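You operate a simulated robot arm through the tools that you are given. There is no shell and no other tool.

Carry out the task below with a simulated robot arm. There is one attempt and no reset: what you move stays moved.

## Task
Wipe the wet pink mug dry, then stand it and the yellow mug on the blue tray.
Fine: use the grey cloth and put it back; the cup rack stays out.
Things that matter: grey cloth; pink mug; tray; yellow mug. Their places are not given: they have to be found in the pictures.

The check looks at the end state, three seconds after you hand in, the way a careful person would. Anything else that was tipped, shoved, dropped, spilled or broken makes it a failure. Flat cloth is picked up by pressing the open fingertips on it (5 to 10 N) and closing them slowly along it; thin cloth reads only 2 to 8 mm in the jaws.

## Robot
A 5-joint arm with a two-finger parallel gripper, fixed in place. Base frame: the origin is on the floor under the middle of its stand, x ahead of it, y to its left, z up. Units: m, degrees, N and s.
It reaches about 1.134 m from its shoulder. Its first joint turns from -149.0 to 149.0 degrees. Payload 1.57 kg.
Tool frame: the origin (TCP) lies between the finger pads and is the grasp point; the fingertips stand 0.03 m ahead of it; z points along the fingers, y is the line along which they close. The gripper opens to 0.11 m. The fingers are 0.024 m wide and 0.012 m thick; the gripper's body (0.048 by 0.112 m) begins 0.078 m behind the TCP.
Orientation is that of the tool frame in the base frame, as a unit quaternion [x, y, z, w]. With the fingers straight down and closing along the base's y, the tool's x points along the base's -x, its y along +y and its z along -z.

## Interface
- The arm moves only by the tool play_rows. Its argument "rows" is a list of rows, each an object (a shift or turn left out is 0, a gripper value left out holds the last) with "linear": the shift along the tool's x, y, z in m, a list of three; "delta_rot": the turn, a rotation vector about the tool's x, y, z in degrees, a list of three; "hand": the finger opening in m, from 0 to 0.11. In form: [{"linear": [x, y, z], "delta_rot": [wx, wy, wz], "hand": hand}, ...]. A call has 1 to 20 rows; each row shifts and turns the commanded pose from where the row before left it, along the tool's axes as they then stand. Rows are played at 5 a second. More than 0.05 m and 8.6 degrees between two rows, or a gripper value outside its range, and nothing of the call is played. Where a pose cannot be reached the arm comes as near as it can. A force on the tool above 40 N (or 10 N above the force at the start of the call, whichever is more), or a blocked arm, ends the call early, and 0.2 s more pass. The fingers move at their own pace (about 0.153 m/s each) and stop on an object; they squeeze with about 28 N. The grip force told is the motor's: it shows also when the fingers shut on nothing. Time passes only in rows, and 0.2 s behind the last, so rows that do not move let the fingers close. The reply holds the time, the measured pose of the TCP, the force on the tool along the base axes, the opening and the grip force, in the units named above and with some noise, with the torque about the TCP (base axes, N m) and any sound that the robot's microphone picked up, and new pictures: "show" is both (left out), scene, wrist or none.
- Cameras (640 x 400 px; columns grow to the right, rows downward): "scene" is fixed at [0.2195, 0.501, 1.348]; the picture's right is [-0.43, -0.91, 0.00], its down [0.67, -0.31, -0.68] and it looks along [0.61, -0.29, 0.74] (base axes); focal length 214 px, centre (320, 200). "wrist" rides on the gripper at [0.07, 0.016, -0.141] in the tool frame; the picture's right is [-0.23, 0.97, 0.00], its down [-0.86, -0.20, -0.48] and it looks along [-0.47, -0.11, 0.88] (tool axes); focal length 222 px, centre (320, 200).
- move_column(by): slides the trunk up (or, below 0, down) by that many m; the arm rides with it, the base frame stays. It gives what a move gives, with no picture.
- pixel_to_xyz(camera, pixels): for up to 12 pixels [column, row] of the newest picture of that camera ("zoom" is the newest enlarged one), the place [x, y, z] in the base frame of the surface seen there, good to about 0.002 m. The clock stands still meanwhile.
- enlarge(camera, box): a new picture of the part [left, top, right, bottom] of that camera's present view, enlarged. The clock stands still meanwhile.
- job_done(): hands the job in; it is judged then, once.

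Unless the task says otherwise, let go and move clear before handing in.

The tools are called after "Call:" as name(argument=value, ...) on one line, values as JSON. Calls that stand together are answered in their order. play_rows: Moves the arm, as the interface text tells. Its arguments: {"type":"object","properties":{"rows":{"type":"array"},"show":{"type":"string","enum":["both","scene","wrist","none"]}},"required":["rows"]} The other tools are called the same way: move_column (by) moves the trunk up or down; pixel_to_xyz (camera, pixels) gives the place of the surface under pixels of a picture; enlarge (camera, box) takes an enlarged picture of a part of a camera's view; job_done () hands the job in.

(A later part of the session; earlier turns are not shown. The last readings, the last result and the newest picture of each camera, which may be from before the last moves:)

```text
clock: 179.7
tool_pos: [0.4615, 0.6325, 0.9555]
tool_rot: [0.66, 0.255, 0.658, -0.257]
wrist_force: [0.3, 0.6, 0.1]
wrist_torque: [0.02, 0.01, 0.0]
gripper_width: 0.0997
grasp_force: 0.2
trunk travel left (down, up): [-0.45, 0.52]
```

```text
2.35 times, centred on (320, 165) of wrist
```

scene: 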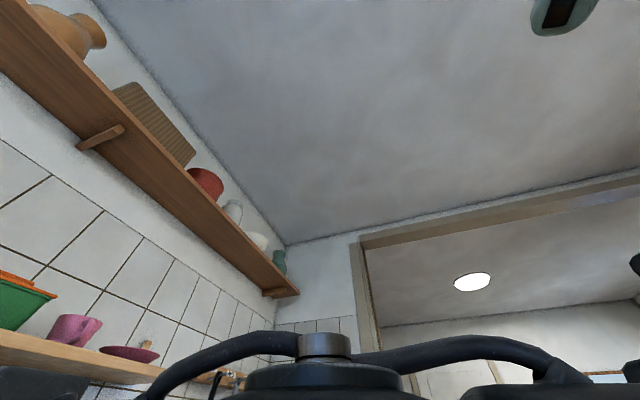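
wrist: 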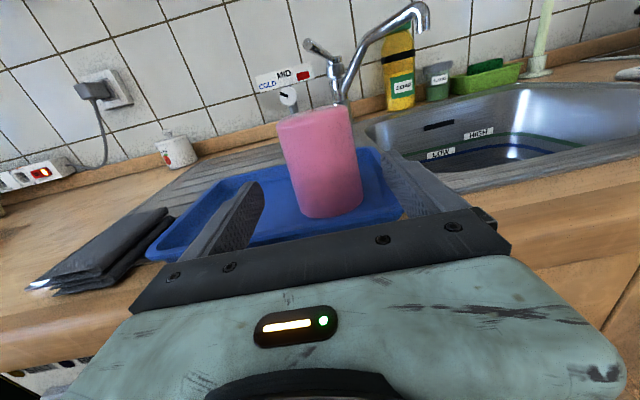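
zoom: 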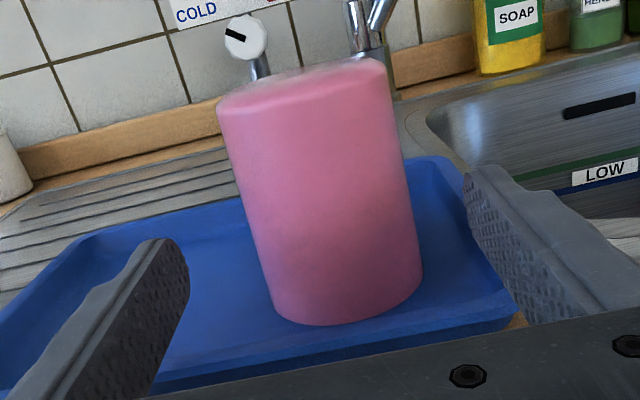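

Clear view: mug straight ahead between the fingers, tray rim below. Advance 7 cm.

Call:
play_rows(rows=[{"linear": [0, 0.0005, 0.0178]}, {"linear": [0, 0.0005, 0.0178]}, {"linear": [0, 0.0005, 0.0178]}, {"linear": [0, 0.0005, 0.0176]}, {}], show="wrist")

Call:
enlarge(camera="wrist", box=[200, 80, 440, 250])

```text
clock: 180.9
tool_pos: [0.5165, 0.6782, 0.9538]
tool_rot: [0.66, 0.255, 0.658, -0.257]
wrist_force: [-0.3, 0.6, -0.6]
wrist_torque: [0.04, 0.0, 0.02]
gripper_width: 0.0999
grasp_force: 0.0
trunk travel left (down, up): [-0.45, 0.52]
```

wrist: 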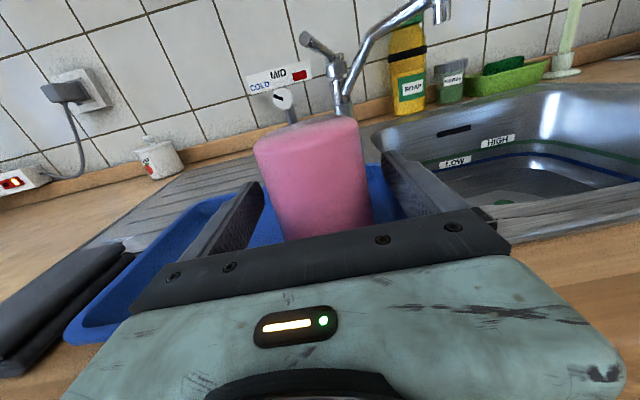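

```text
2.35 times, centred on (320, 165) of wrist
```

zoom: 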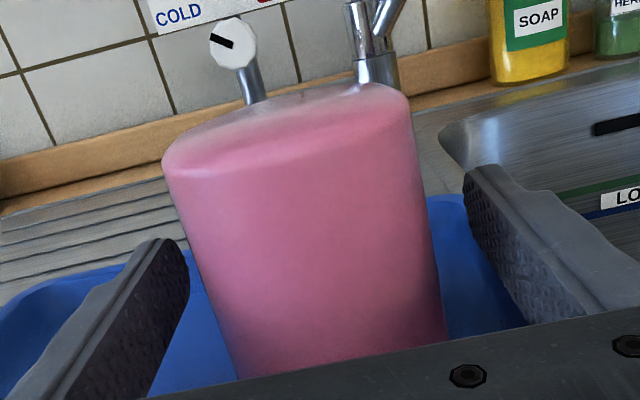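

TCP is at the mug's axis. Close the fingers gently.

Call:
play_rows(rows=[{"hand": 0.09}, {"hand": 0.082}, {"hand": 0.075}, {"hand": 0.07}, {"hand": 0.06}, {"hand": 0.05}, {}], show="wrist")

```text
clock: 182.5
tool_pos: [0.5158, 0.6783, 0.9544]
tool_rot: [0.659, 0.256, 0.659, -0.257]
wrist_force: [0.0, 1.1, -0.9]
wrist_torque: [0.01, 0.02, -0.03]
gripper_width: 0.0696
grasp_force: 28.2
trunk travel left (down, up): [-0.45, 0.52]
```

wrist: 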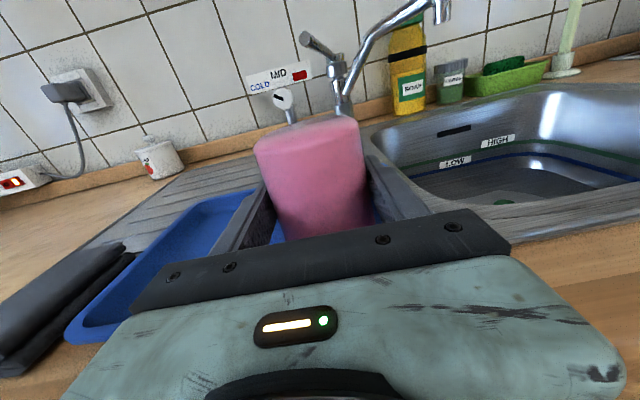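

Grip 0.0696 m at 28 N. Lift 15 cm with the column.

Call:
move_column(by=0.15)

Call:
play_rows(rows=[{}], show="wrist")

```text
clock: 184.2
tool_pos: [0.5155, 0.6784, 1.1038]
tool_rot: [0.66, 0.256, 0.658, -0.258]
wrist_force: [0.3, 0.1, -2.1]
wrist_torque: [-0.01, 0.03, 0.01]
gripper_width: 0.0697
grasp_force: 28.1
trunk travel left (down, up): [-0.6, 0.37]
```

```text
clock: 184.6
tool_pos: [0.5157, 0.6784, 1.1049]
tool_rot: [0.66, 0.255, 0.658, -0.258]
wrist_force: [-0.2, -0.2, -2.3]
wrist_torque: [0.01, 0.02, 0.0]
gripper_width: 0.0693
grasp_force: 27.9
trunk travel left (down, up): [-0.6, 0.37]
```

wrist: 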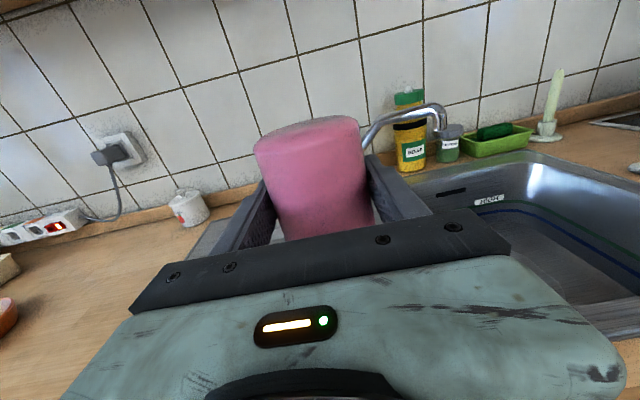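

Mug held. Now roll +171° in one call, then the rest.

Call:
play_rows(rows=[{"delta_rot": [0, 0, 8.55]}, {"delta_rot": [0, 0, 8.55]}, {"delta_rot": [0, 0, 8.55]}, {"delta_rot": [0, 0, 8.55]}, {"delta_rot": [0, 0, 8.55]}, {"delta_rot": [0, 0, 8.55]}, {"delta_rot": [0, 0, 8.55]}, {"delta_rot": [0, 0, 8.55]}, {"delta_rot": [0, 0, 8.55]}, {"delta_rot": [0, 0, 8.55]}, {"delta_rot": [0, 0, 8.55]}, {"delta_rot": [0, 0, 8.55]}, {"delta_rot": [0, 0, 8.55]}, {"delta_rot": [0, 0, 8.55]}, {"delta_rot": [0, 0, 8.55]}, {"delta_rot": [0, 0, 8.55]}, {"delta_rot": [0, 0, 8.55]}, {"delta_rot": [0, 0, 8.55]}, {"delta_rot": [0, 0, 8.55]}, {"delta_rot": [0, 0, 8.55]}], show="wrist")

```text
clock: 188.8
tool_pos: [0.5155, 0.6797, 1.1051]
tool_rot: [-0.306, 0.638, 0.206, 0.676]
wrist_force: [-0.4, -0.5, -2.9]
wrist_torque: [0.0, 0.01, -0.01]
gripper_width: 0.0693
grasp_force: 27.7
trunk travel left (down, up): [-0.6, 0.37]
```

wrist: 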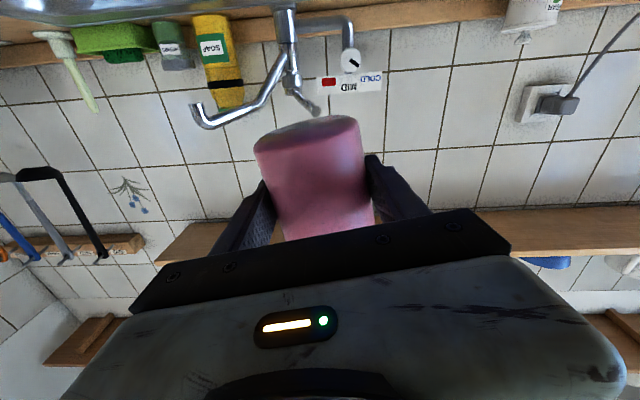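

The roll completed with no limit; 8.7° remains. I'll finish the roll and then lower toward the tray.

Call:
play_rows(rows=[{"delta_rot": [0, 0, 4.35]}, {"delta_rot": [0, 0, 4.35]}, {}], show="none")

```text
clock: 189.6
tool_pos: [0.5164, 0.6795, 1.1049]
tool_rot: [-0.257, 0.659, 0.256, 0.659]
wrist_force: [-0.1, 0.8, -2.2]
wrist_torque: [0.04, 0.03, 0.02]
gripper_width: 0.0693
grasp_force: 27.5
trunk travel left (down, up): [-0.6, 0.37]
```

Perfectly level. Lower to just above the tray.

Call:
move_column(by=-0.146)

```text
clock: 191.3
tool_pos: [0.5162, 0.6786, 0.9589]
tool_rot: [-0.257, 0.659, 0.255, 0.659]
wrist_force: [-0.4, -0.7, -2.6]
wrist_torque: [-0.04, 0.01, 0.03]
gripper_width: 0.0694
grasp_force: 28.3
trunk travel left (down, up): [-0.454, 0.516]
```

Call:
move_column(by=-0.003)

```text
clock: 191.9
tool_pos: [0.5155, 0.679, 0.9552]
tool_rot: [-0.258, 0.659, 0.254, 0.659]
wrist_force: [-0.4, 0.6, -1.6]
wrist_torque: [-0.03, 0.03, -0.03]
gripper_width: 0.0696
grasp_force: 28.3
trunk travel left (down, up): [-0.451, 0.519]
```

Call:
move_column(by=-0.0015)

```text
clock: 192.4
tool_pos: [0.5153, 0.6774, 0.9543]
tool_rot: [-0.257, 0.659, 0.255, 0.659]
wrist_force: [0.0, 0.8, 2.1]
wrist_torque: [0.13, 0.08, 0.0]
gripper_width: 0.0692
grasp_force: 28.1
trunk travel left (down, up): [-0.449, 0.521]
```

The base touches the tray (force changed from −2 to +2 N). Release gently.

Call:
play_rows(rows=[{"hand": 0.072}, {"hand": 0.078}, {"hand": 0.086}, {"hand": 0.095}, {"hand": 0.1}, {}], show="wrist")

```text
clock: 193.8
tool_pos: [0.5152, 0.6789, 0.953]
tool_rot: [-0.257, 0.659, 0.255, 0.659]
wrist_force: [0.2, -1.2, -0.2]
wrist_torque: [0.01, 0.0, -0.04]
gripper_width: 0.1
grasp_force: 0.0
trunk travel left (down, up): [-0.449, 0.521]
```

wrist: 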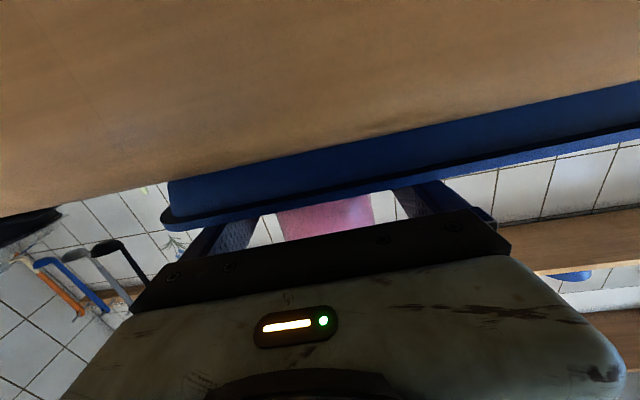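

Released. Back off straight along the tool axis.

Call:
play_rows(rows=[{"linear": [0, 0, -0.018]}, {"linear": [0, 0, -0.018]}, {"linear": [0, 0, -0.018]}, {"linear": [0, 0, -0.017]}, {}], show="wrist")

```text
clock: 195.0
tool_pos: [0.4628, 0.6311, 0.9539]
tool_rot: [-0.257, 0.659, 0.254, 0.66]
wrist_force: [0.4, 0.6, 0.1]
wrist_torque: [0.03, -0.01, 0.01]
gripper_width: 0.1002
grasp_force: 0.0
trunk travel left (down, up): [-0.449, 0.521]
```

wrist: 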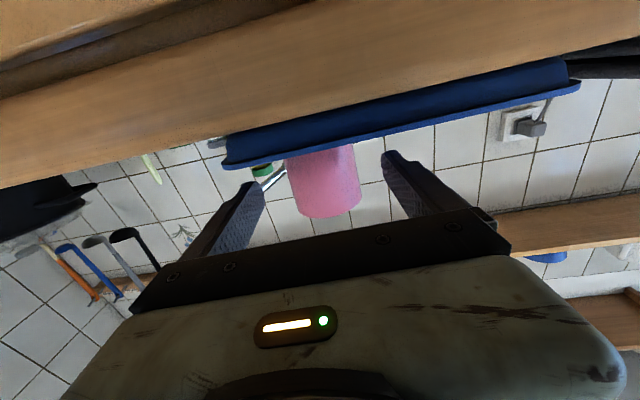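

The pink mug stands upright on the tray (inverted in this upside-down view at (322,180)). Now raise the column and pitch the tool back down.

Call:
move_column(by=0.37)

Call:
play_rows(rows=[{"linear": [0.0335, 0, -0.0024], "delta_rot": [0, 8.18, 0]}, {"linear": [0.0335, 0, -0.0024], "delta_rot": [0, 8.18, 0]}, {"linear": [0.0335, 0, -0.0024], "delta_rot": [0, 8.18, 0]}, {"linear": [0.0335, 0, -0.0024], "delta_rot": [0, 8.18, 0]}, {"linear": [0.0335, 0, -0.0024], "delta_rot": [0, 8.18, 0]}, {"linear": [0.0335, 0, -0.0024], "delta_rot": [0, 8.18, 0]}, {"linear": [0.0335, 0, -0.0024], "delta_rot": [0, 8.18, 0]}, {"linear": [0.0335, 0, -0.0024], "delta_rot": [0, 8.18, 0]}, {"linear": [0.0335, 0, -0.0024], "delta_rot": [0, 8.18, 0]}, {"linear": [0.0335, 0, -0.0024], "delta_rot": [0, 8.18, 0]}, {"linear": [0.0335, 0, -0.0024], "delta_rot": [0, 8.18, 0]}, {}], show="wrist")

```text
clock: 198.6
tool_pos: [0.4625, 0.6319, 1.3237]
tool_rot: [-0.259, 0.658, 0.256, 0.659]
wrist_force: [-0.9, -0.6, 0.1]
wrist_torque: [-0.01, 0.01, 0.04]
gripper_width: 0.1
grasp_force: 0.0
trunk travel left (down, up): [-0.819, 0.151]
```

```text
clock: 201.2
tool_pos: [0.2899, 0.4715, 1.0851]
tool_rot: [-0.362, 0.932, -0.001, -0.001]
wrist_force: [0.7, 0.1, -0.1]
wrist_torque: [0.02, 0.04, 0.01]
gripper_width: 0.1001
grasp_force: 0.2
out of reach, approached as far as the arm can: row 8
trunk travel left (down, up): [-0.819, 0.151]
```

wrist: 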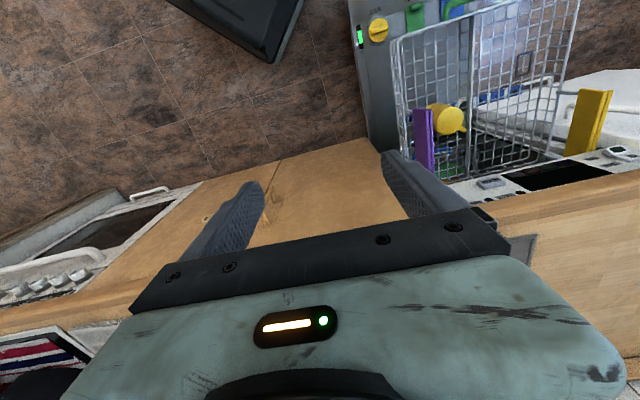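

Tool is down again. Now to the yellow mug: move over the rack and look.

Call:
play_rows(rows=[{"linear": [-0.007, 0.0436, 0], "hand": 0.11}, {"linear": [-0.007, 0.0436, 0]}, {"linear": [-0.007, 0.0436, 0]}, {"linear": [-0.007, 0.0436, 0]}, {"linear": [-0.007, 0.0436, 0]}, {"linear": [-0.007, 0.0436, 0]}, {"linear": [-0.007, 0.0436, 0]}, {}], show="none")

Call:
move_column(by=-0.16)

Call:
play_rows(rows=[{}], show="wrist")

Call:
enlarge(camera="wrist", box=[240, 60, 440, 220])

```text
clock: 202.9
tool_pos: [0.1196, 0.7299, 1.0857]
tool_rot: [-0.361, 0.933, -0.002, 0.001]
wrist_force: [-0.1, 0.1, 0.2]
wrist_torque: [0.01, 0.02, 0.02]
gripper_width: 0.11
grasp_force: 0.0
trunk travel left (down, up): [-0.819, 0.151]
```

```text
clock: 204.8
tool_pos: [0.1193, 0.7297, 0.927]
tool_rot: [-0.362, 0.932, -0.002, 0.0]
wrist_force: [0.0, 0.5, 0.6]
wrist_torque: [-0.01, 0.01, 0.01]
gripper_width: 0.1102
grasp_force: 0.1
trunk travel left (down, up): [-0.659, 0.311]
```

```text
clock: 205.2
tool_pos: [0.1204, 0.7302, 0.9267]
tool_rot: [-0.362, 0.932, -0.002, 0.0]
wrist_force: [-0.1, -0.6, 0.2]
wrist_torque: [0.04, 0.0, -0.02]
gripper_width: 0.1098
grasp_force: 0.1
trunk travel left (down, up): [-0.659, 0.311]
```

wrist: 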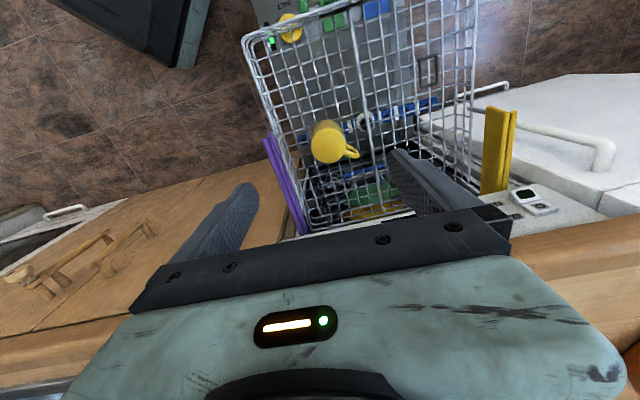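

```text
2.50 times, centred on (340, 140) of wrist
```

zoom: 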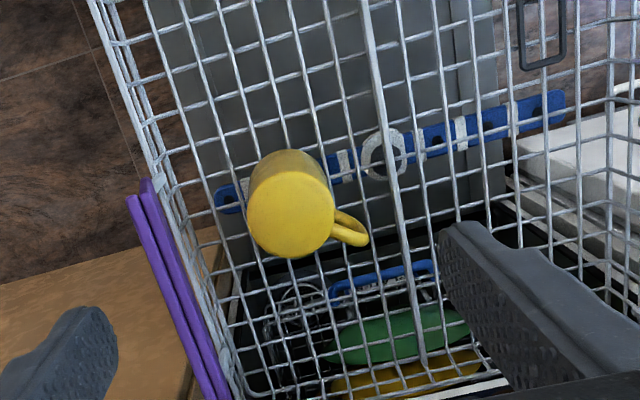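

Call:
pixel_to_xyz(camera="zoom", pixels=[[250, 215], [332, 205], [290, 175], [292, 252], [291, 213], [362, 240], [345, 222], [150, 200], [175, 260], [375, 60], [320, 300], [230, 180]])

Call:
enlarge(camera="wrist", box=[300, 105, 380, 175])

```text
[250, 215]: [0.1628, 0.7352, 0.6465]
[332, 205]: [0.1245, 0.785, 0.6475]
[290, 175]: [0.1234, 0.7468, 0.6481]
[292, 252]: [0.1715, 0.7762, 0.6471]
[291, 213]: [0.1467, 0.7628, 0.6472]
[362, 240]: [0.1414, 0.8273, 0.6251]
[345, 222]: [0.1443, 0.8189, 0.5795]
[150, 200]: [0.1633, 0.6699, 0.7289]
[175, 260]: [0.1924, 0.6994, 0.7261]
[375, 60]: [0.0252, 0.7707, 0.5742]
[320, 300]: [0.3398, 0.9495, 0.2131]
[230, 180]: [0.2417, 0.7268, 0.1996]
```

```text
5.71 times, centred on (340, 140) of wrist
```

zoom: 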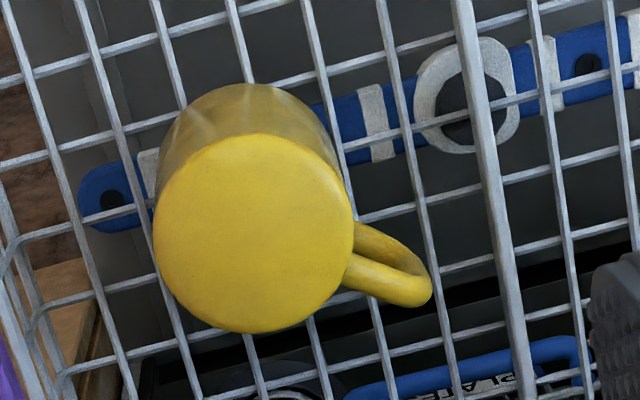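

Yellow mug centre ≈(0.1455, 0.761), handle at azimuth ~93°, purple plates (top z 0.729) stay clear with a 0.09 opening. Move above it and lower to just over its base.

Call:
play_rows(rows=[{"linear": [-0.0393, 0.0058, 0], "hand": 0.09}, {}], show="none")

Call:
move_column(by=-0.22)

Call:
play_rows(rows=[{}], show="wrist")

Call:
enlarge(camera="wrist", box=[200, 80, 440, 260])

```text
clock: 205.8
tool_pos: [0.1457, 0.7604, 0.9249]
tool_rot: [-0.363, 0.932, -0.002, 0.001]
wrist_force: [0.1, -0.3, 0.1]
wrist_torque: [0.0, 0.03, -0.02]
gripper_width: 0.0898
grasp_force: 0.0
trunk travel left (down, up): [-0.659, 0.311]
```

```text
clock: 208.1
tool_pos: [0.1442, 0.7602, 0.7064]
tool_rot: [-0.363, 0.932, -0.001, 0.001]
wrist_force: [-0.9, -0.7, -0.2]
wrist_torque: [0.0, 0.0, -0.02]
gripper_width: 0.0898
grasp_force: 0.1
trunk travel left (down, up): [-0.439, 0.531]
```

```text
clock: 208.5
tool_pos: [0.1451, 0.761, 0.7061]
tool_rot: [-0.362, 0.932, -0.001, 0.0]
wrist_force: [-1.5, 0.2, 0.1]
wrist_torque: [-0.02, 0.0, 0.03]
gripper_width: 0.0901
grasp_force: 0.1
trunk travel left (down, up): [-0.439, 0.531]
```

wrist: 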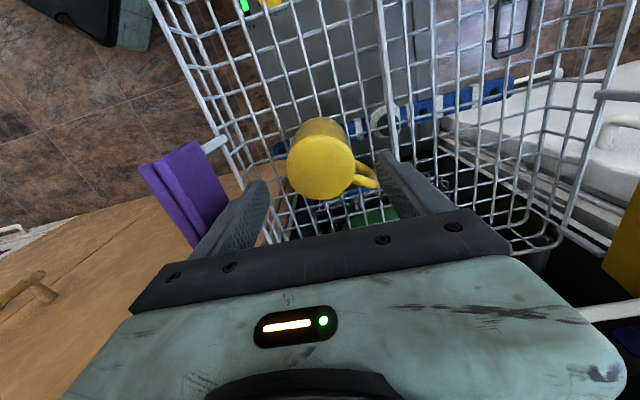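

```text
2.22 times, centred on (320, 170) of wrist
```

zoom: 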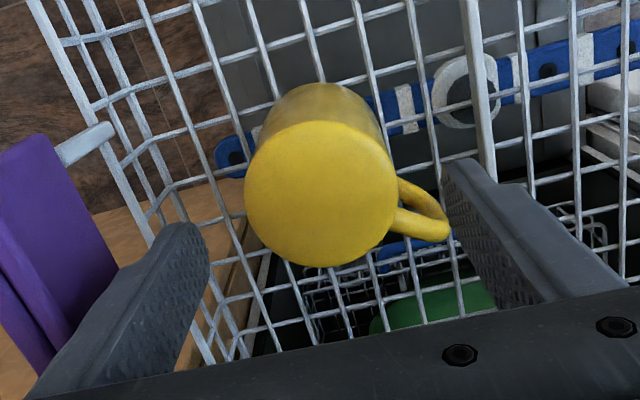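

Call:
pixel_to_xyz(camera="zoom", pixels=[[40, 140], [60, 200], [112, 270], [20, 300], [80, 330], [85, 145], [200, 240], [455, 175], [420, 225], [320, 195]])

```text
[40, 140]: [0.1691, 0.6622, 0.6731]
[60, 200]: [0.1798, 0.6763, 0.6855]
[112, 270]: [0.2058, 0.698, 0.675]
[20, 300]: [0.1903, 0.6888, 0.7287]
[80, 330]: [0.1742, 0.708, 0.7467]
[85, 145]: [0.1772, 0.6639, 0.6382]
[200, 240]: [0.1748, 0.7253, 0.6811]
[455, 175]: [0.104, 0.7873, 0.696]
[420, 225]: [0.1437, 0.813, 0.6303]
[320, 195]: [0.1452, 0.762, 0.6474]
```

Clear of the purple plates (2 cm) and the handle. Lower 7 cm and close.

Call:
move_column(by=-0.074)

Call:
play_rows(rows=[{"hand": 0.082}, {"hand": 0.077}, {"hand": 0.072}, {"hand": 0.066}, {"hand": 0.058}, {"hand": 0.05}, {}], show="wrist")

```text
clock: 209.6
tool_pos: [0.145, 0.7603, 0.6323]
tool_rot: [-0.362, 0.932, -0.002, 0.001]
wrist_force: [0.4, -0.3, 0.6]
wrist_torque: [-0.03, 0.0, -0.03]
gripper_width: 0.0898
grasp_force: 0.1
trunk travel left (down, up): [-0.365, 0.605]
```

```text
clock: 211.2
tool_pos: [0.144, 0.7597, 0.6324]
tool_rot: [-0.362, 0.932, -0.001, 0.001]
wrist_force: [-0.2, -0.5, 1.1]
wrist_torque: [-0.05, -0.02, -0.04]
gripper_width: 0.0684
grasp_force: 28.5
trunk travel left (down, up): [-0.365, 0.605]
```

wrist: 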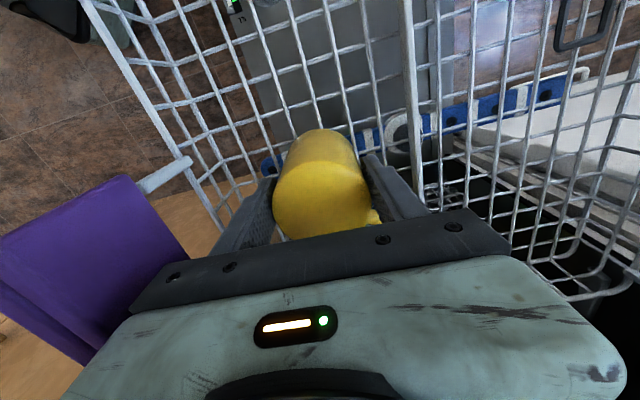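

Grip on the yellow mug: 0.068 m, 28.5 N. Lift it: first 5 cm, then high.

Call:
move_column(by=0.06)

```text
clock: 212.2
tool_pos: [0.1455, 0.7605, 0.6926]
tool_rot: [-0.362, 0.932, -0.001, 0.0]
wrist_force: [0.7, -0.1, -2.3]
wrist_torque: [-0.03, 0.02, 0.04]
gripper_width: 0.0687
grasp_force: 27.6
trunk travel left (down, up): [-0.425, 0.545]
```

Call:
move_column(by=0.39)

```text
clock: 216.0
tool_pos: [0.1448, 0.7605, 1.0813]
tool_rot: [-0.363, 0.932, -0.002, 0.0]
wrist_force: [-0.5, 0.0, -1.1]
wrist_torque: [-0.06, 0.0, -0.03]
gripper_width: 0.0682
grasp_force: 27.7
trunk travel left (down, up): [-0.815, 0.155]
```

Carry the yellow mug over the tray's right part (n' 0.842, lateral 0.24), turning the handle toward the wall.

Call:
play_rows(rows=[{"linear": [-0.031, -0.0295, 0]}, {"linear": [-0.031, -0.0295, 0]}, {"linear": [-0.031, -0.0295, 0]}, {"linear": [-0.031, -0.0295, 0]}, {"linear": [-0.031, -0.0295, 0]}, {"linear": [-0.031, -0.0295, 0]}, {"linear": [-0.0311, -0.0294, 0]}, {"delta_rot": [0, 0, 8.07]}, {"delta_rot": [0, 0, 8.07]}, {"delta_rot": [0, 0, 8.07]}, {"delta_rot": [0, 0, 8.07]}, {"delta_rot": [0, 0, 8.07]}, {"delta_rot": [0, 0, 8.07]}, {}], show="wrist")

```text
clock: 219.0
tool_pos: [0.4452, 0.7554, 1.0813]
tool_rot: [0.052, 0.999, -0.001, 0.001]
wrist_force: [0.5, 0.2, -1.9]
wrist_torque: [-0.01, 0.01, 0.01]
gripper_width: 0.0683
grasp_force: 27.5
trunk travel left (down, up): [-0.815, 0.155]
```

wrist: 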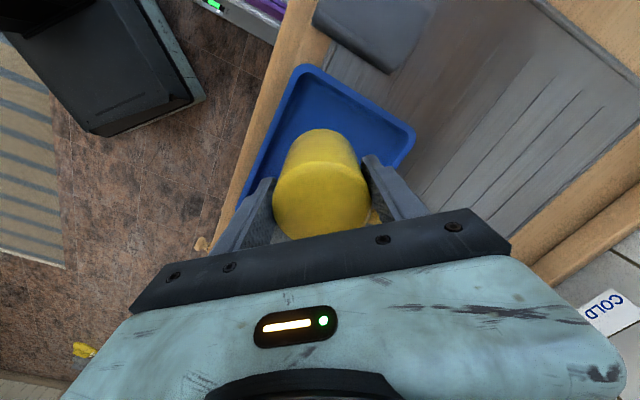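

Over the tray's right half. Lower to just above the floor.

Call:
move_column(by=-0.088)

```text
clock: 220.2
tool_pos: [0.445, 0.7549, 0.9943]
tool_rot: [0.052, 0.999, -0.002, 0.001]
wrist_force: [-0.6, 0.2, -2.6]
wrist_torque: [0.01, 0.03, -0.01]
gripper_width: 0.0685
grasp_force: 28.3
trunk travel left (down, up): [-0.727, 0.243]
```

Call:
move_column(by=-0.006)

```text
clock: 220.8
tool_pos: [0.4448, 0.7559, 0.9888]
tool_rot: [0.053, 0.999, -0.001, 0.001]
wrist_force: [-1.1, 0.2, -1.7]
wrist_torque: [-0.02, 0.01, -0.02]
gripper_width: 0.0682
grasp_force: 27.8
trunk travel left (down, up): [-0.721, 0.249]
```

Call:
move_column(by=-0.002)

```text
clock: 221.3
tool_pos: [0.4439, 0.7558, 0.9866]
tool_rot: [0.052, 0.999, -0.001, 0.0]
wrist_force: [1.1, -0.2, -1.7]
wrist_torque: [-0.04, 0.05, 0.02]
gripper_width: 0.0685
grasp_force: 27.5
trunk travel left (down, up): [-0.719, 0.251]
```

Call:
move_column(by=-0.0015)

```text
clock: 221.8
tool_pos: [0.4438, 0.7552, 0.9829]
tool_rot: [0.052, 0.999, -0.001, 0.001]
wrist_force: [-0.8, -0.2, -3.3]
wrist_torque: [-0.01, 0.01, 0.03]
gripper_width: 0.0685
grasp_force: 27.8
trunk travel left (down, up): [-0.718, 0.252]
```

Call:
move_column(by=-0.0012)

```text
clock: 222.3
tool_pos: [0.443, 0.7552, 0.9843]
tool_rot: [0.052, 0.999, 0.0, 0.002]
wrist_force: [3.2, 6.2, 14.2]
wrist_torque: [0.12, 0.04, -0.04]
gripper_width: 0.0687
grasp_force: 27.8
trunk travel left (down, up): [-0.716, 0.254]
```

Contact with the tray floor (14 N). Ease off 1 mm and release.

Call:
move_column(by=0.001)

Call:
play_rows(rows=[{"hand": 0.072}, {"hand": 0.08}, {"hand": 0.09}, {"hand": 0.098}, {}], show="wrist")

```text
clock: 222.8
tool_pos: [0.4438, 0.7541, 0.9839]
tool_rot: [0.053, 0.999, -0.002, 0.001]
wrist_force: [0.8, 1.1, 0.7]
wrist_torque: [0.11, 0.04, -0.02]
gripper_width: 0.0686
grasp_force: 27.8
trunk travel left (down, up): [-0.717, 0.253]
```

```text
clock: 224.0
tool_pos: [0.4449, 0.7541, 0.9853]
tool_rot: [0.052, 0.999, 0.0, 0.002]
wrist_force: [0.6, -0.9, 0.3]
wrist_torque: [0.0, -0.02, 0.03]
gripper_width: 0.0977
grasp_force: 0.0
trunk travel left (down, up): [-0.717, 0.253]
```

wrist: 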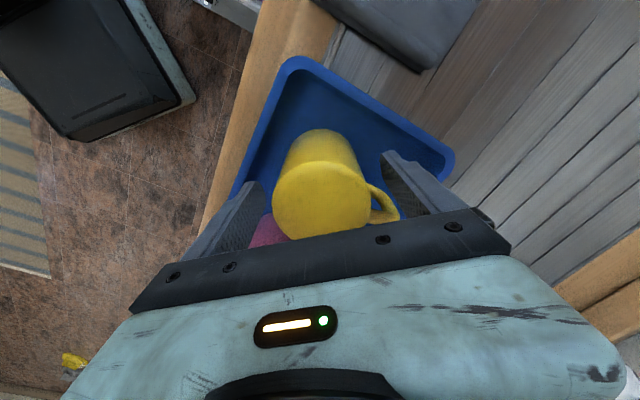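

The yellow mug stands upside down on the tray, pink beside it. Same regrip: rise, back off, yaw.

Call:
move_column(by=0.1)

Call:
play_rows(rows=[{"linear": [0.03, -0.035, 0], "hand": 0.1}, {"linear": [0.03, -0.035, 0]}, {"linear": [0.03, -0.035, 0]}, {"linear": [0.03, -0.035, 0]}, {"linear": [0.03, -0.035, 0]}, {"linear": [0.03, -0.035, 0]}, {"linear": [0.0297, -0.0346, 0]}, {"delta_rot": [0, 0, -8.26]}, {"delta_rot": [0, 0, -8.26]}, {"delta_rot": [0, 0, -8.26]}, {"delta_rot": [0, 0, -8.26]}, {"delta_rot": [0, 0, -8.26]}, {"delta_rot": [0, 0, -8.26]}, {}], show="wrist")

```text
clock: 225.3
tool_pos: [0.4439, 0.7546, 1.0848]
tool_rot: [0.052, 0.999, -0.001, 0.001]
wrist_force: [-0.4, 0.2, -0.3]
wrist_torque: [0.01, -0.03, 0.0]
gripper_width: 0.0979
grasp_force: 0.0
trunk travel left (down, up): [-0.817, 0.153]
```

```text
clock: 228.3
tool_pos: [0.2105, 0.5338, 1.0842]
tool_rot: [-0.373, 0.928, -0.002, 0.0]
wrist_force: [0.2, 0.6, 1.0]
wrist_torque: [0.01, 0.02, 0.0]
gripper_width: 0.1
grasp_force: 0.0
trunk travel left (down, up): [-0.817, 0.153]
```

wrist: 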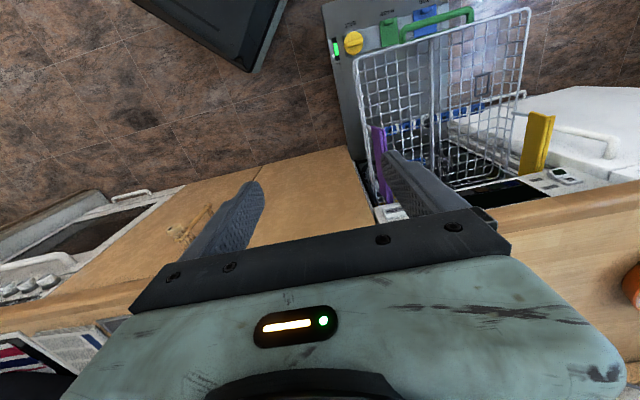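

Rack is empty and still out. Pitch to horizontal (camera below).

Call:
play_rows(rows=[{"linear": [-0.0338, 0, -0.0024], "delta_rot": [0, -8.18, 0]}, {"linear": [-0.0338, 0, -0.0024], "delta_rot": [0, -8.18, 0]}, {"linear": [-0.0338, 0, -0.0024], "delta_rot": [0, -8.18, 0]}, {"linear": [-0.0338, 0, -0.0024], "delta_rot": [0, -8.18, 0]}, {"linear": [-0.0338, 0, -0.0024], "delta_rot": [0, -8.18, 0]}, {"linear": [-0.0338, 0, -0.0024], "delta_rot": [0, -8.18, 0]}, {"linear": [-0.0338, 0, -0.0024], "delta_rot": [0, -8.18, 0]}, {"linear": [-0.0338, 0, -0.0024], "delta_rot": [0, -8.18, 0]}, {"linear": [-0.0338, 0, -0.0024], "delta_rot": [0, -8.18, 0]}, {"linear": [-0.0338, 0, -0.0024], "delta_rot": [0, -8.18, 0]}, {"linear": [-0.0338, 0, -0.0024], "delta_rot": [0, -8.2, 0]}, {}], show="none")

```text
clock: 230.9
tool_pos: [0.3826, 0.6975, 1.3222]
tool_rot: [-0.262, 0.656, 0.262, 0.657]
wrist_force: [0.5, -0.7, 0.2]
wrist_torque: [0.01, 0.0, -0.02]
gripper_width: 0.0999
grasp_force: 0.1
trunk travel left (down, up): [-0.817, 0.153]
```

Level at the right spot. As with pink, I roll −171° now in free air so that I grasp with the camera on top.

Call:
play_rows(rows=[{"delta_rot": [0, 0, -8.55]}, {"delta_rot": [0, 0, -8.55]}, {"delta_rot": [0, 0, -8.55]}, {"delta_rot": [0, 0, -8.55]}, {"delta_rot": [0, 0, -8.55]}, {"delta_rot": [0, 0, -8.55]}, {"delta_rot": [0, 0, -8.55]}, {"delta_rot": [0, 0, -8.55]}, {"delta_rot": [0, 0, -8.55]}, {"delta_rot": [0, 0, -8.55]}, {"delta_rot": [0, 0, -8.55]}, {"delta_rot": [0, 0, -8.55]}, {"delta_rot": [0, 0, -8.55]}, {"delta_rot": [0, 0, -8.55]}, {"delta_rot": [0, 0, -8.55]}, {"delta_rot": [0, 0, -8.55]}, {"delta_rot": [0, 0, -8.55]}, {"delta_rot": [0, 0, -8.55]}, {"delta_rot": [0, 0, -8.55]}, {"delta_rot": [0, 0, -8.55]}], show="none")

```text
clock: 235.1
tool_pos: [0.3823, 0.699, 1.3214]
tool_rot: [0.675, 0.212, 0.634, -0.312]
wrist_force: [0.5, -0.1, -0.6]
wrist_torque: [-0.01, 0.01, 0.0]
gripper_width: 0.1001
grasp_force: 0.0
trunk travel left (down, up): [-0.817, 0.153]
```

Call:
play_rows(rows=[{"delta_rot": [0, 0, -4.38]}, {"delta_rot": [0, 0, -4.38]}, {}], show="none")

Call:
move_column(by=-0.28)

Call:
play_rows(rows=[{}], show="wrist")

Call:
enlarge(camera="wrist", box=[220, 120, 460, 260])

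```text
clock: 235.9
tool_pos: [0.3809, 0.6984, 1.3225]
tool_rot: [0.657, 0.262, 0.657, -0.262]
wrist_force: [-0.4, -0.2, 0.2]
wrist_torque: [-0.05, 0.02, 0.0]
gripper_width: 0.1001
grasp_force: 0.0
trunk travel left (down, up): [-0.817, 0.153]
```

```text
clock: 238.8
tool_pos: [0.382, 0.6981, 1.0405]
tool_rot: [0.657, 0.262, 0.656, -0.263]
wrist_force: [1.0, -0.3, 0.4]
wrist_torque: [-0.02, 0.0, 0.03]
gripper_width: 0.1
grasp_force: 0.0
trunk travel left (down, up): [-0.537, 0.433]
```

```text
clock: 239.2
tool_pos: [0.3828, 0.6976, 1.0428]
tool_rot: [0.657, 0.263, 0.656, -0.263]
wrist_force: [-0.9, 0.8, 0.0]
wrist_torque: [-0.01, 0.04, -0.02]
gripper_width: 0.0998
grasp_force: 0.1
trunk travel left (down, up): [-0.537, 0.433]
```

wrist: 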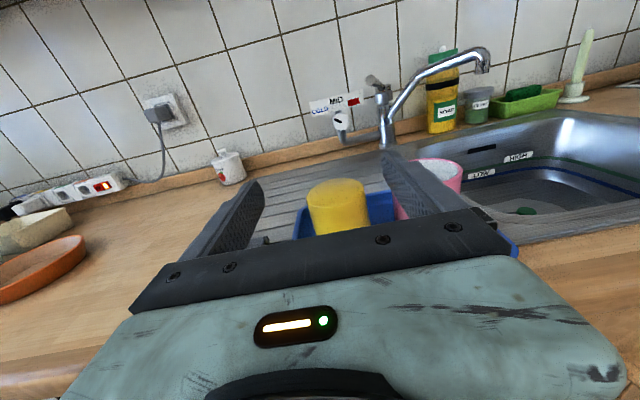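

```text
2.67 times, centred on (340, 190) of wrist
```

zoom: 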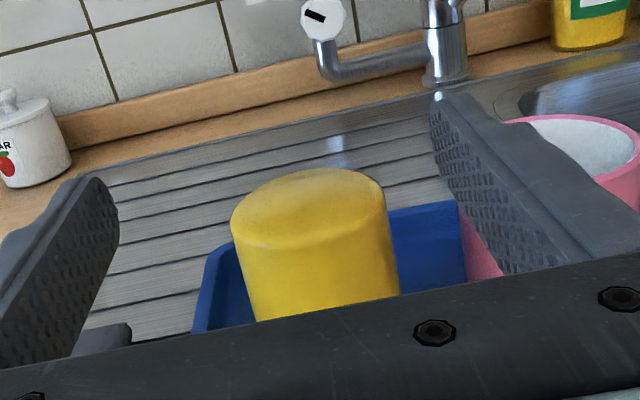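

Pink is upright (white inside visible at (440,172)); yellow ahead. I'll narrow the opening to 0.085 so the right finger fits between the mugs, and measure.

Call:
pixel_to_xyz(camera="zoom", pixels=[[310, 205], [240, 222], [385, 210], [310, 172], [315, 240], [245, 260], [395, 255], [500, 120], [560, 130], [470, 240]])

Call:
play_rows(rows=[{"hand": 0.085}, {}], show="none")

```text
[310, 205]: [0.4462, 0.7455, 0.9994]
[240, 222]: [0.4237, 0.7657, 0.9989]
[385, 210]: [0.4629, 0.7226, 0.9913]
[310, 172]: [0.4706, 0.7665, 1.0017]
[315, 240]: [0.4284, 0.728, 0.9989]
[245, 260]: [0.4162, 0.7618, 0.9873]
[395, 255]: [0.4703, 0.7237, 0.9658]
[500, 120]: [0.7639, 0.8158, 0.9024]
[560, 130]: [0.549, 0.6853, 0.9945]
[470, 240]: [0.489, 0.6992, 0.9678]
```

```text
clock: 239.8
tool_pos: [0.382, 0.6985, 1.041]
tool_rot: [0.657, 0.262, 0.656, -0.263]
wrist_force: [-0.5, 0.1, 0.6]
wrist_torque: [-0.03, -0.02, -0.01]
gripper_width: 0.0851
grasp_force: 0.0
trunk travel left (down, up): [-0.537, 0.433]
```

Yellow's centre is at lateral ≈0.236, n'≈0.841. Shift 5 mm and lower to mid-height.

Call:
play_rows(rows=[{"linear": [0, 0.005, 0]}, {}], show="none")

Call:
move_column(by=-0.087)

Call:
play_rows(rows=[{}], show="wrist")

Call:
enlarge(camera="wrist", box=[200, 80, 460, 250])

```text
clock: 240.4
tool_pos: [0.3856, 0.6941, 1.0413]
tool_rot: [0.657, 0.262, 0.656, -0.263]
wrist_force: [1.3, 0.0, -0.5]
wrist_torque: [-0.01, 0.01, 0.02]
gripper_width: 0.0849
grasp_force: 0.0
trunk travel left (down, up): [-0.537, 0.433]
```

```text
clock: 241.6
tool_pos: [0.3858, 0.6941, 0.954]
tool_rot: [0.657, 0.262, 0.656, -0.263]
wrist_force: [-0.4, 0.0, -0.2]
wrist_torque: [0.02, 0.0, -0.02]
gripper_width: 0.0852
grasp_force: 0.1
trunk travel left (down, up): [-0.45, 0.52]
```

```text
clock: 242.0
tool_pos: [0.3857, 0.6942, 0.9564]
tool_rot: [0.657, 0.262, 0.657, -0.262]
wrist_force: [-0.2, 0.1, 0.4]
wrist_torque: [0.01, 0.0, 0.01]
gripper_width: 0.0848
grasp_force: 0.1
trunk travel left (down, up): [-0.45, 0.52]
```

wrist: 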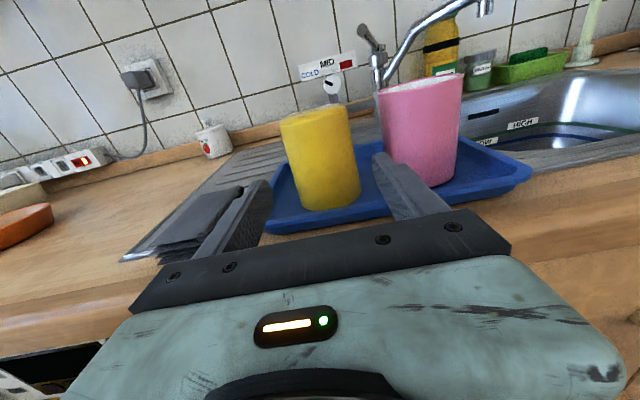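

```text
2.35 times, centred on (330, 165) of wrist
```

zoom: 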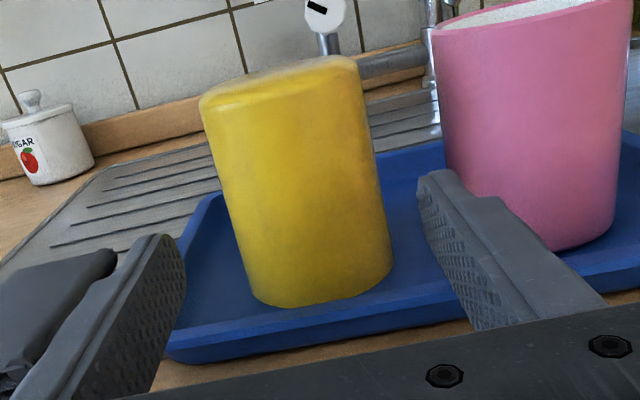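

Fingers line up with the yellow mug and pass clear of the pink one. Advance 8.3 cm.

Call:
play_rows(rows=[{"linear": [0, 0, 0.0166]}, {"linear": [0, 0, 0.0166]}, {"linear": [0, 0, 0.0166]}, {"linear": [0, 0, 0.0166]}, {"linear": [0, 0, 0.0166]}, {}], show="wrist")

Call:
enlarge(camera="wrist", box=[200, 80, 460, 250])

```text
clock: 243.4
tool_pos: [0.4462, 0.7517, 0.955]
tool_rot: [0.656, 0.263, 0.656, -0.263]
wrist_force: [1.0, 0.3, 0.1]
wrist_torque: [0.01, -0.01, -0.02]
gripper_width: 0.0848
grasp_force: 0.1
trunk travel left (down, up): [-0.45, 0.52]
```

wrist: 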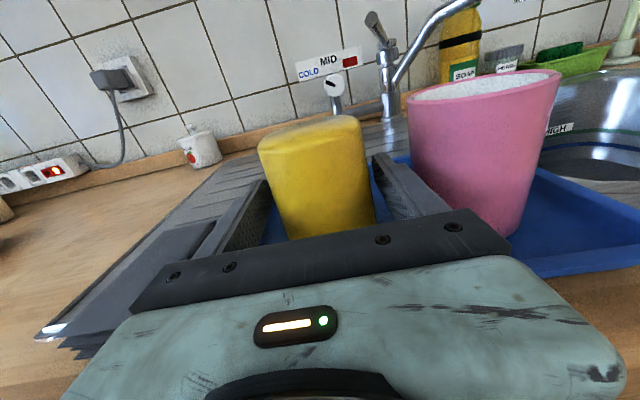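

```text
2.35 times, centred on (330, 165) of wrist
```

zoom: 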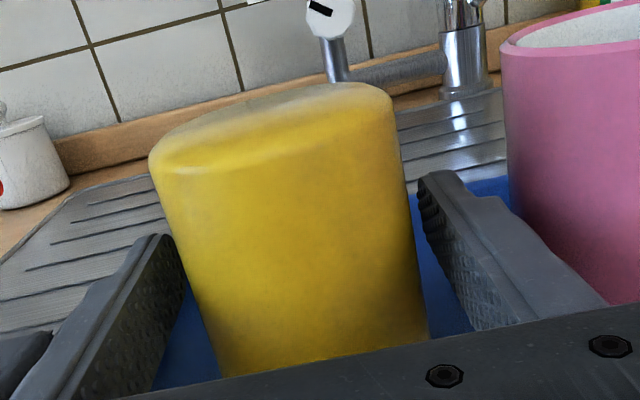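

Straddled, clear of pink. Close.

Call:
play_rows(rows=[{"hand": 0.08}, {"hand": 0.075}, {"hand": 0.07}, {"hand": 0.065}, {"hand": 0.058}, {"hand": 0.05}, {}], show="none")

Call:
move_column(by=0.17)

Call:
play_rows(rows=[{}], show="wrist")

```text
clock: 245.0
tool_pos: [0.4448, 0.7511, 0.9547]
tool_rot: [0.657, 0.262, 0.655, -0.263]
wrist_force: [-0.3, -0.7, 1.2]
wrist_torque: [-0.04, -0.07, -0.01]
gripper_width: 0.0695
grasp_force: 28.0
trunk travel left (down, up): [-0.45, 0.52]
```

```text
clock: 246.9
tool_pos: [0.4455, 0.7519, 1.1241]
tool_rot: [0.657, 0.263, 0.656, -0.263]
wrist_force: [0.2, 0.0, -2.0]
wrist_torque: [0.04, 0.02, -0.01]
gripper_width: 0.0694
grasp_force: 27.8
trunk travel left (down, up): [-0.62, 0.35]
```

```text
clock: 247.3
tool_pos: [0.4461, 0.7513, 1.1251]
tool_rot: [0.657, 0.262, 0.656, -0.263]
wrist_force: [-1.1, 0.8, -2.2]
wrist_torque: [-0.07, 0.02, 0.0]
gripper_width: 0.0694
grasp_force: 28.1
trunk travel left (down, up): [-0.62, 0.35]
```

wrist: 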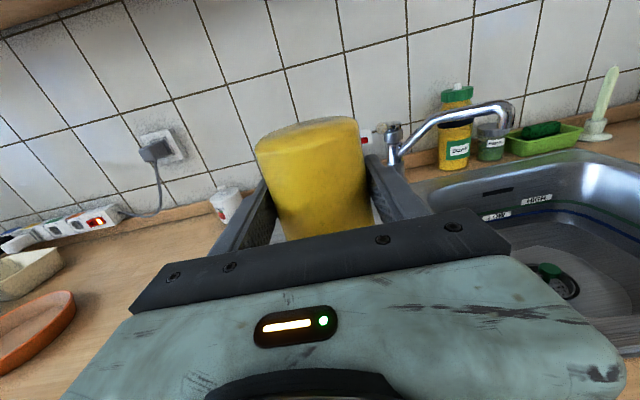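

Lifted to z 1.125, clear of the pink mug. Roll +171°.

Call:
play_rows(rows=[{"delta_rot": [0, 0, 8.55]}, {"delta_rot": [0, 0, 8.55]}, {"delta_rot": [0, 0, 8.55]}, {"delta_rot": [0, 0, 8.55]}, {"delta_rot": [0, 0, 8.55]}, {"delta_rot": [0, 0, 8.55]}, {"delta_rot": [0, 0, 8.55]}, {"delta_rot": [0, 0, 8.55]}, {"delta_rot": [0, 0, 8.55]}, {"delta_rot": [0, 0, 8.55]}, {"delta_rot": [0, 0, 8.55]}, {"delta_rot": [0, 0, 8.55]}, {"delta_rot": [0, 0, 8.55]}, {"delta_rot": [0, 0, 8.55]}, {"delta_rot": [0, 0, 8.55]}, {"delta_rot": [0, 0, 8.55]}, {"delta_rot": [0, 0, 8.55]}, {"delta_rot": [0, 0, 8.55]}, {"delta_rot": [0, 0, 8.55]}, {"delta_rot": [0, 0, 8.55]}], show="none")

```text
clock: 251.5
tool_pos: [0.4453, 0.7518, 1.1244]
tool_rot: [-0.312, 0.635, 0.211, 0.674]
wrist_force: [0.0, 0.6, -2.1]
wrist_torque: [0.01, 0.03, -0.02]
gripper_width: 0.0694
grasp_force: 28.1
trunk travel left (down, up): [-0.62, 0.35]
```

Call:
play_rows(rows=[{"delta_rot": [0, 0, 4.39]}, {"delta_rot": [0, 0, 4.39]}, {}], show="wrist")

```text
clock: 252.3
tool_pos: [0.4458, 0.7527, 1.1241]
tool_rot: [-0.263, 0.657, 0.262, 0.656]
wrist_force: [0.2, 0.2, -2.6]
wrist_torque: [0.0, 0.02, -0.01]
gripper_width: 0.0697
grasp_force: 27.7
trunk travel left (down, up): [-0.62, 0.35]
```

wrist: 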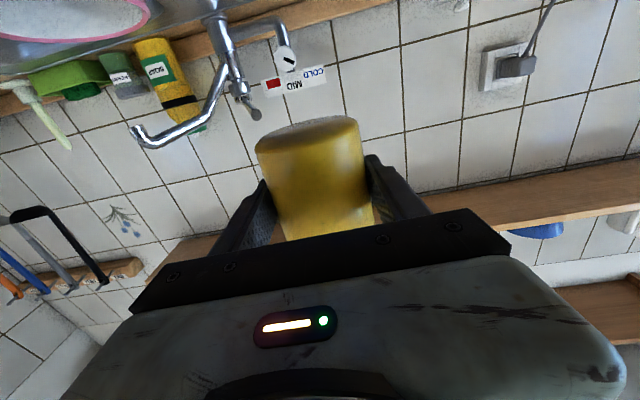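

Level and upright. Shift 4 mm away from the pink mug and lower to just above the tray.

Call:
play_rows(rows=[{"linear": [0, 0.004, 0]}, {}], show="none")

Call:
move_column(by=-0.164)

```text
clock: 252.9
tool_pos: [0.4435, 0.7544, 1.1244]
tool_rot: [-0.264, 0.657, 0.261, 0.656]
wrist_force: [-0.2, 0.4, -2.2]
wrist_torque: [0.0, 0.0, -0.02]
gripper_width: 0.0695
grasp_force: 28.0
trunk travel left (down, up): [-0.62, 0.35]
```

```text
clock: 254.8
tool_pos: [0.4441, 0.7553, 0.9604]
tool_rot: [-0.263, 0.657, 0.26, 0.657]
wrist_force: [-0.1, 0.0, -3.0]
wrist_torque: [-0.02, 0.04, 0.01]
gripper_width: 0.0695
grasp_force: 28.0
trunk travel left (down, up): [-0.456, 0.514]
```

Call:
move_column(by=-0.005)

```text
clock: 255.3
tool_pos: [0.4432, 0.7534, 0.9557]
tool_rot: [-0.264, 0.657, 0.262, 0.656]
wrist_force: [-0.2, 0.0, -2.0]
wrist_torque: [-0.05, 0.0, 0.01]
gripper_width: 0.0697
grasp_force: 27.7
trunk travel left (down, up): [-0.451, 0.519]
```

Call:
move_column(by=-0.0015)

```text
clock: 255.8
tool_pos: [0.4422, 0.7556, 0.9543]
tool_rot: [-0.264, 0.657, 0.261, 0.656]
wrist_force: [-0.7, 0.5, -1.9]
wrist_torque: [0.01, 0.02, 0.01]
gripper_width: 0.0695
grasp_force: 28.2
trunk travel left (down, up): [-0.45, 0.52]
```

Call:
move_column(by=-0.001)

```text
clock: 256.3
tool_pos: [0.4421, 0.7543, 0.9539]
tool_rot: [-0.263, 0.657, 0.262, 0.657]
wrist_force: [0.3, 0.7, 1.3]
wrist_torque: [0.11, -0.01, -0.02]
gripper_width: 0.0694
grasp_force: 27.9
trunk travel left (down, up): [-0.449, 0.521]
```

Contact (−2 → +1.3 N). Release gently, opening only to 0.086 to stay clear of the pink mug.

Call:
play_rows(rows=[{"hand": 0.072}, {"hand": 0.076}, {"hand": 0.081}, {"hand": 0.086}, {}], show="none")

Call:
play_rows(rows=[{"linear": [0, 0, -0.0166]}, {"linear": [0, 0, -0.0166]}, {"linear": [0, 0, -0.0166]}, {"linear": [0, 0, -0.0166]}, {"linear": [0, 0, -0.0166]}, {}], show="wrist")

```text
clock: 257.5
tool_pos: [0.4428, 0.7546, 0.9525]
tool_rot: [-0.264, 0.656, 0.262, 0.656]
wrist_force: [-0.1, -0.1, 0.4]
wrist_torque: [0.0, 0.02, 0.0]
gripper_width: 0.0861
grasp_force: 0.1
trunk travel left (down, up): [-0.449, 0.521]
```

```text
clock: 258.9
tool_pos: [0.3834, 0.6971, 0.9525]
tool_rot: [-0.265, 0.656, 0.262, 0.656]
wrist_force: [0.6, 0.1, 0.6]
wrist_torque: [0.03, 0.0, -0.02]
gripper_width: 0.086
grasp_force: 0.1
trunk travel left (down, up): [-0.449, 0.521]
```

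wrist: 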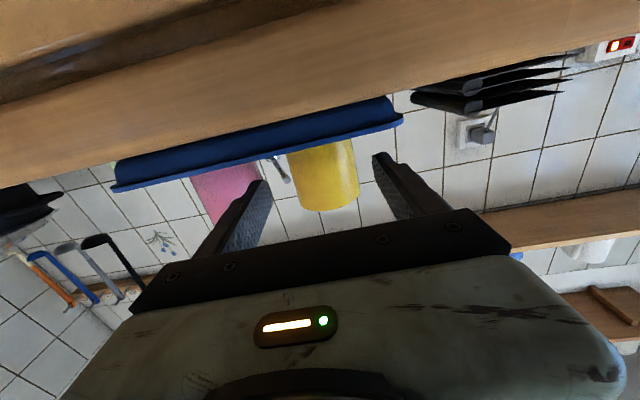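

Both mugs stand upright on the tray. Raise the column and pitch the tool down for a final check from above.

Call:
move_column(by=0.37)

Call:
play_rows(rows=[{"linear": [0.0338, 0, -0.0024], "delta_rot": [0, 8.18, 0]}, {"linear": [0.0338, 0, -0.0024], "delta_rot": [0, 8.18, 0]}, {"linear": [0.0338, 0, -0.0024], "delta_rot": [0, 8.18, 0]}, {"linear": [0.0338, 0, -0.0024], "delta_rot": [0, 8.18, 0]}, {"linear": [0.0338, 0, -0.0024], "delta_rot": [0, 8.18, 0]}, {"linear": [0.0338, 0, -0.0024], "delta_rot": [0, 8.18, 0]}, {"linear": [0.0338, 0, -0.0024], "delta_rot": [0, 8.18, 0]}, {"linear": [0.0338, 0, -0.0024], "delta_rot": [0, 8.18, 0]}, {"linear": [0.0338, 0, -0.0024], "delta_rot": [0, 8.18, 0]}, {"linear": [0.0338, 0, -0.0024], "delta_rot": [0, 8.18, 0]}, {"linear": [0.0338, 0, -0.0024], "delta_rot": [0, 8.18, 0]}, {}], show="wrist")

```text
clock: 262.5
tool_pos: [0.3837, 0.6972, 1.3237]
tool_rot: [-0.265, 0.657, 0.262, 0.656]
wrist_force: [0.3, 0.4, -0.6]
wrist_torque: [-0.02, 0.0, -0.02]
gripper_width: 0.0863
grasp_force: 0.0
trunk travel left (down, up): [-0.819, 0.151]
```

```text
clock: 265.1
tool_pos: [0.2124, 0.531, 1.086]
tool_rot: [-0.371, 0.929, -0.002, -0.002]
wrist_force: [0.0, -0.2, -1.0]
wrist_torque: [0.02, -0.02, -0.02]
gripper_width: 0.0859
grasp_force: 0.1
trunk travel left (down, up): [-0.819, 0.151]
```

wrist: 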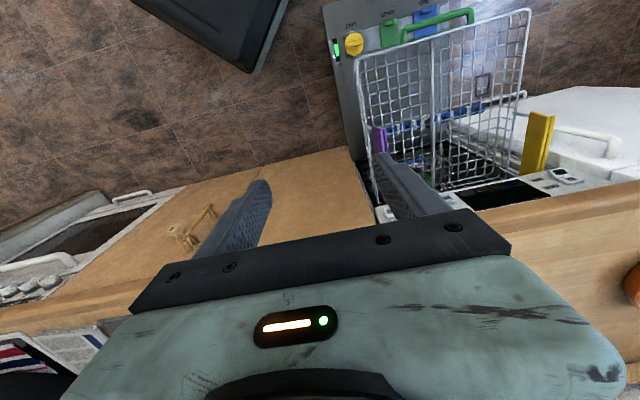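

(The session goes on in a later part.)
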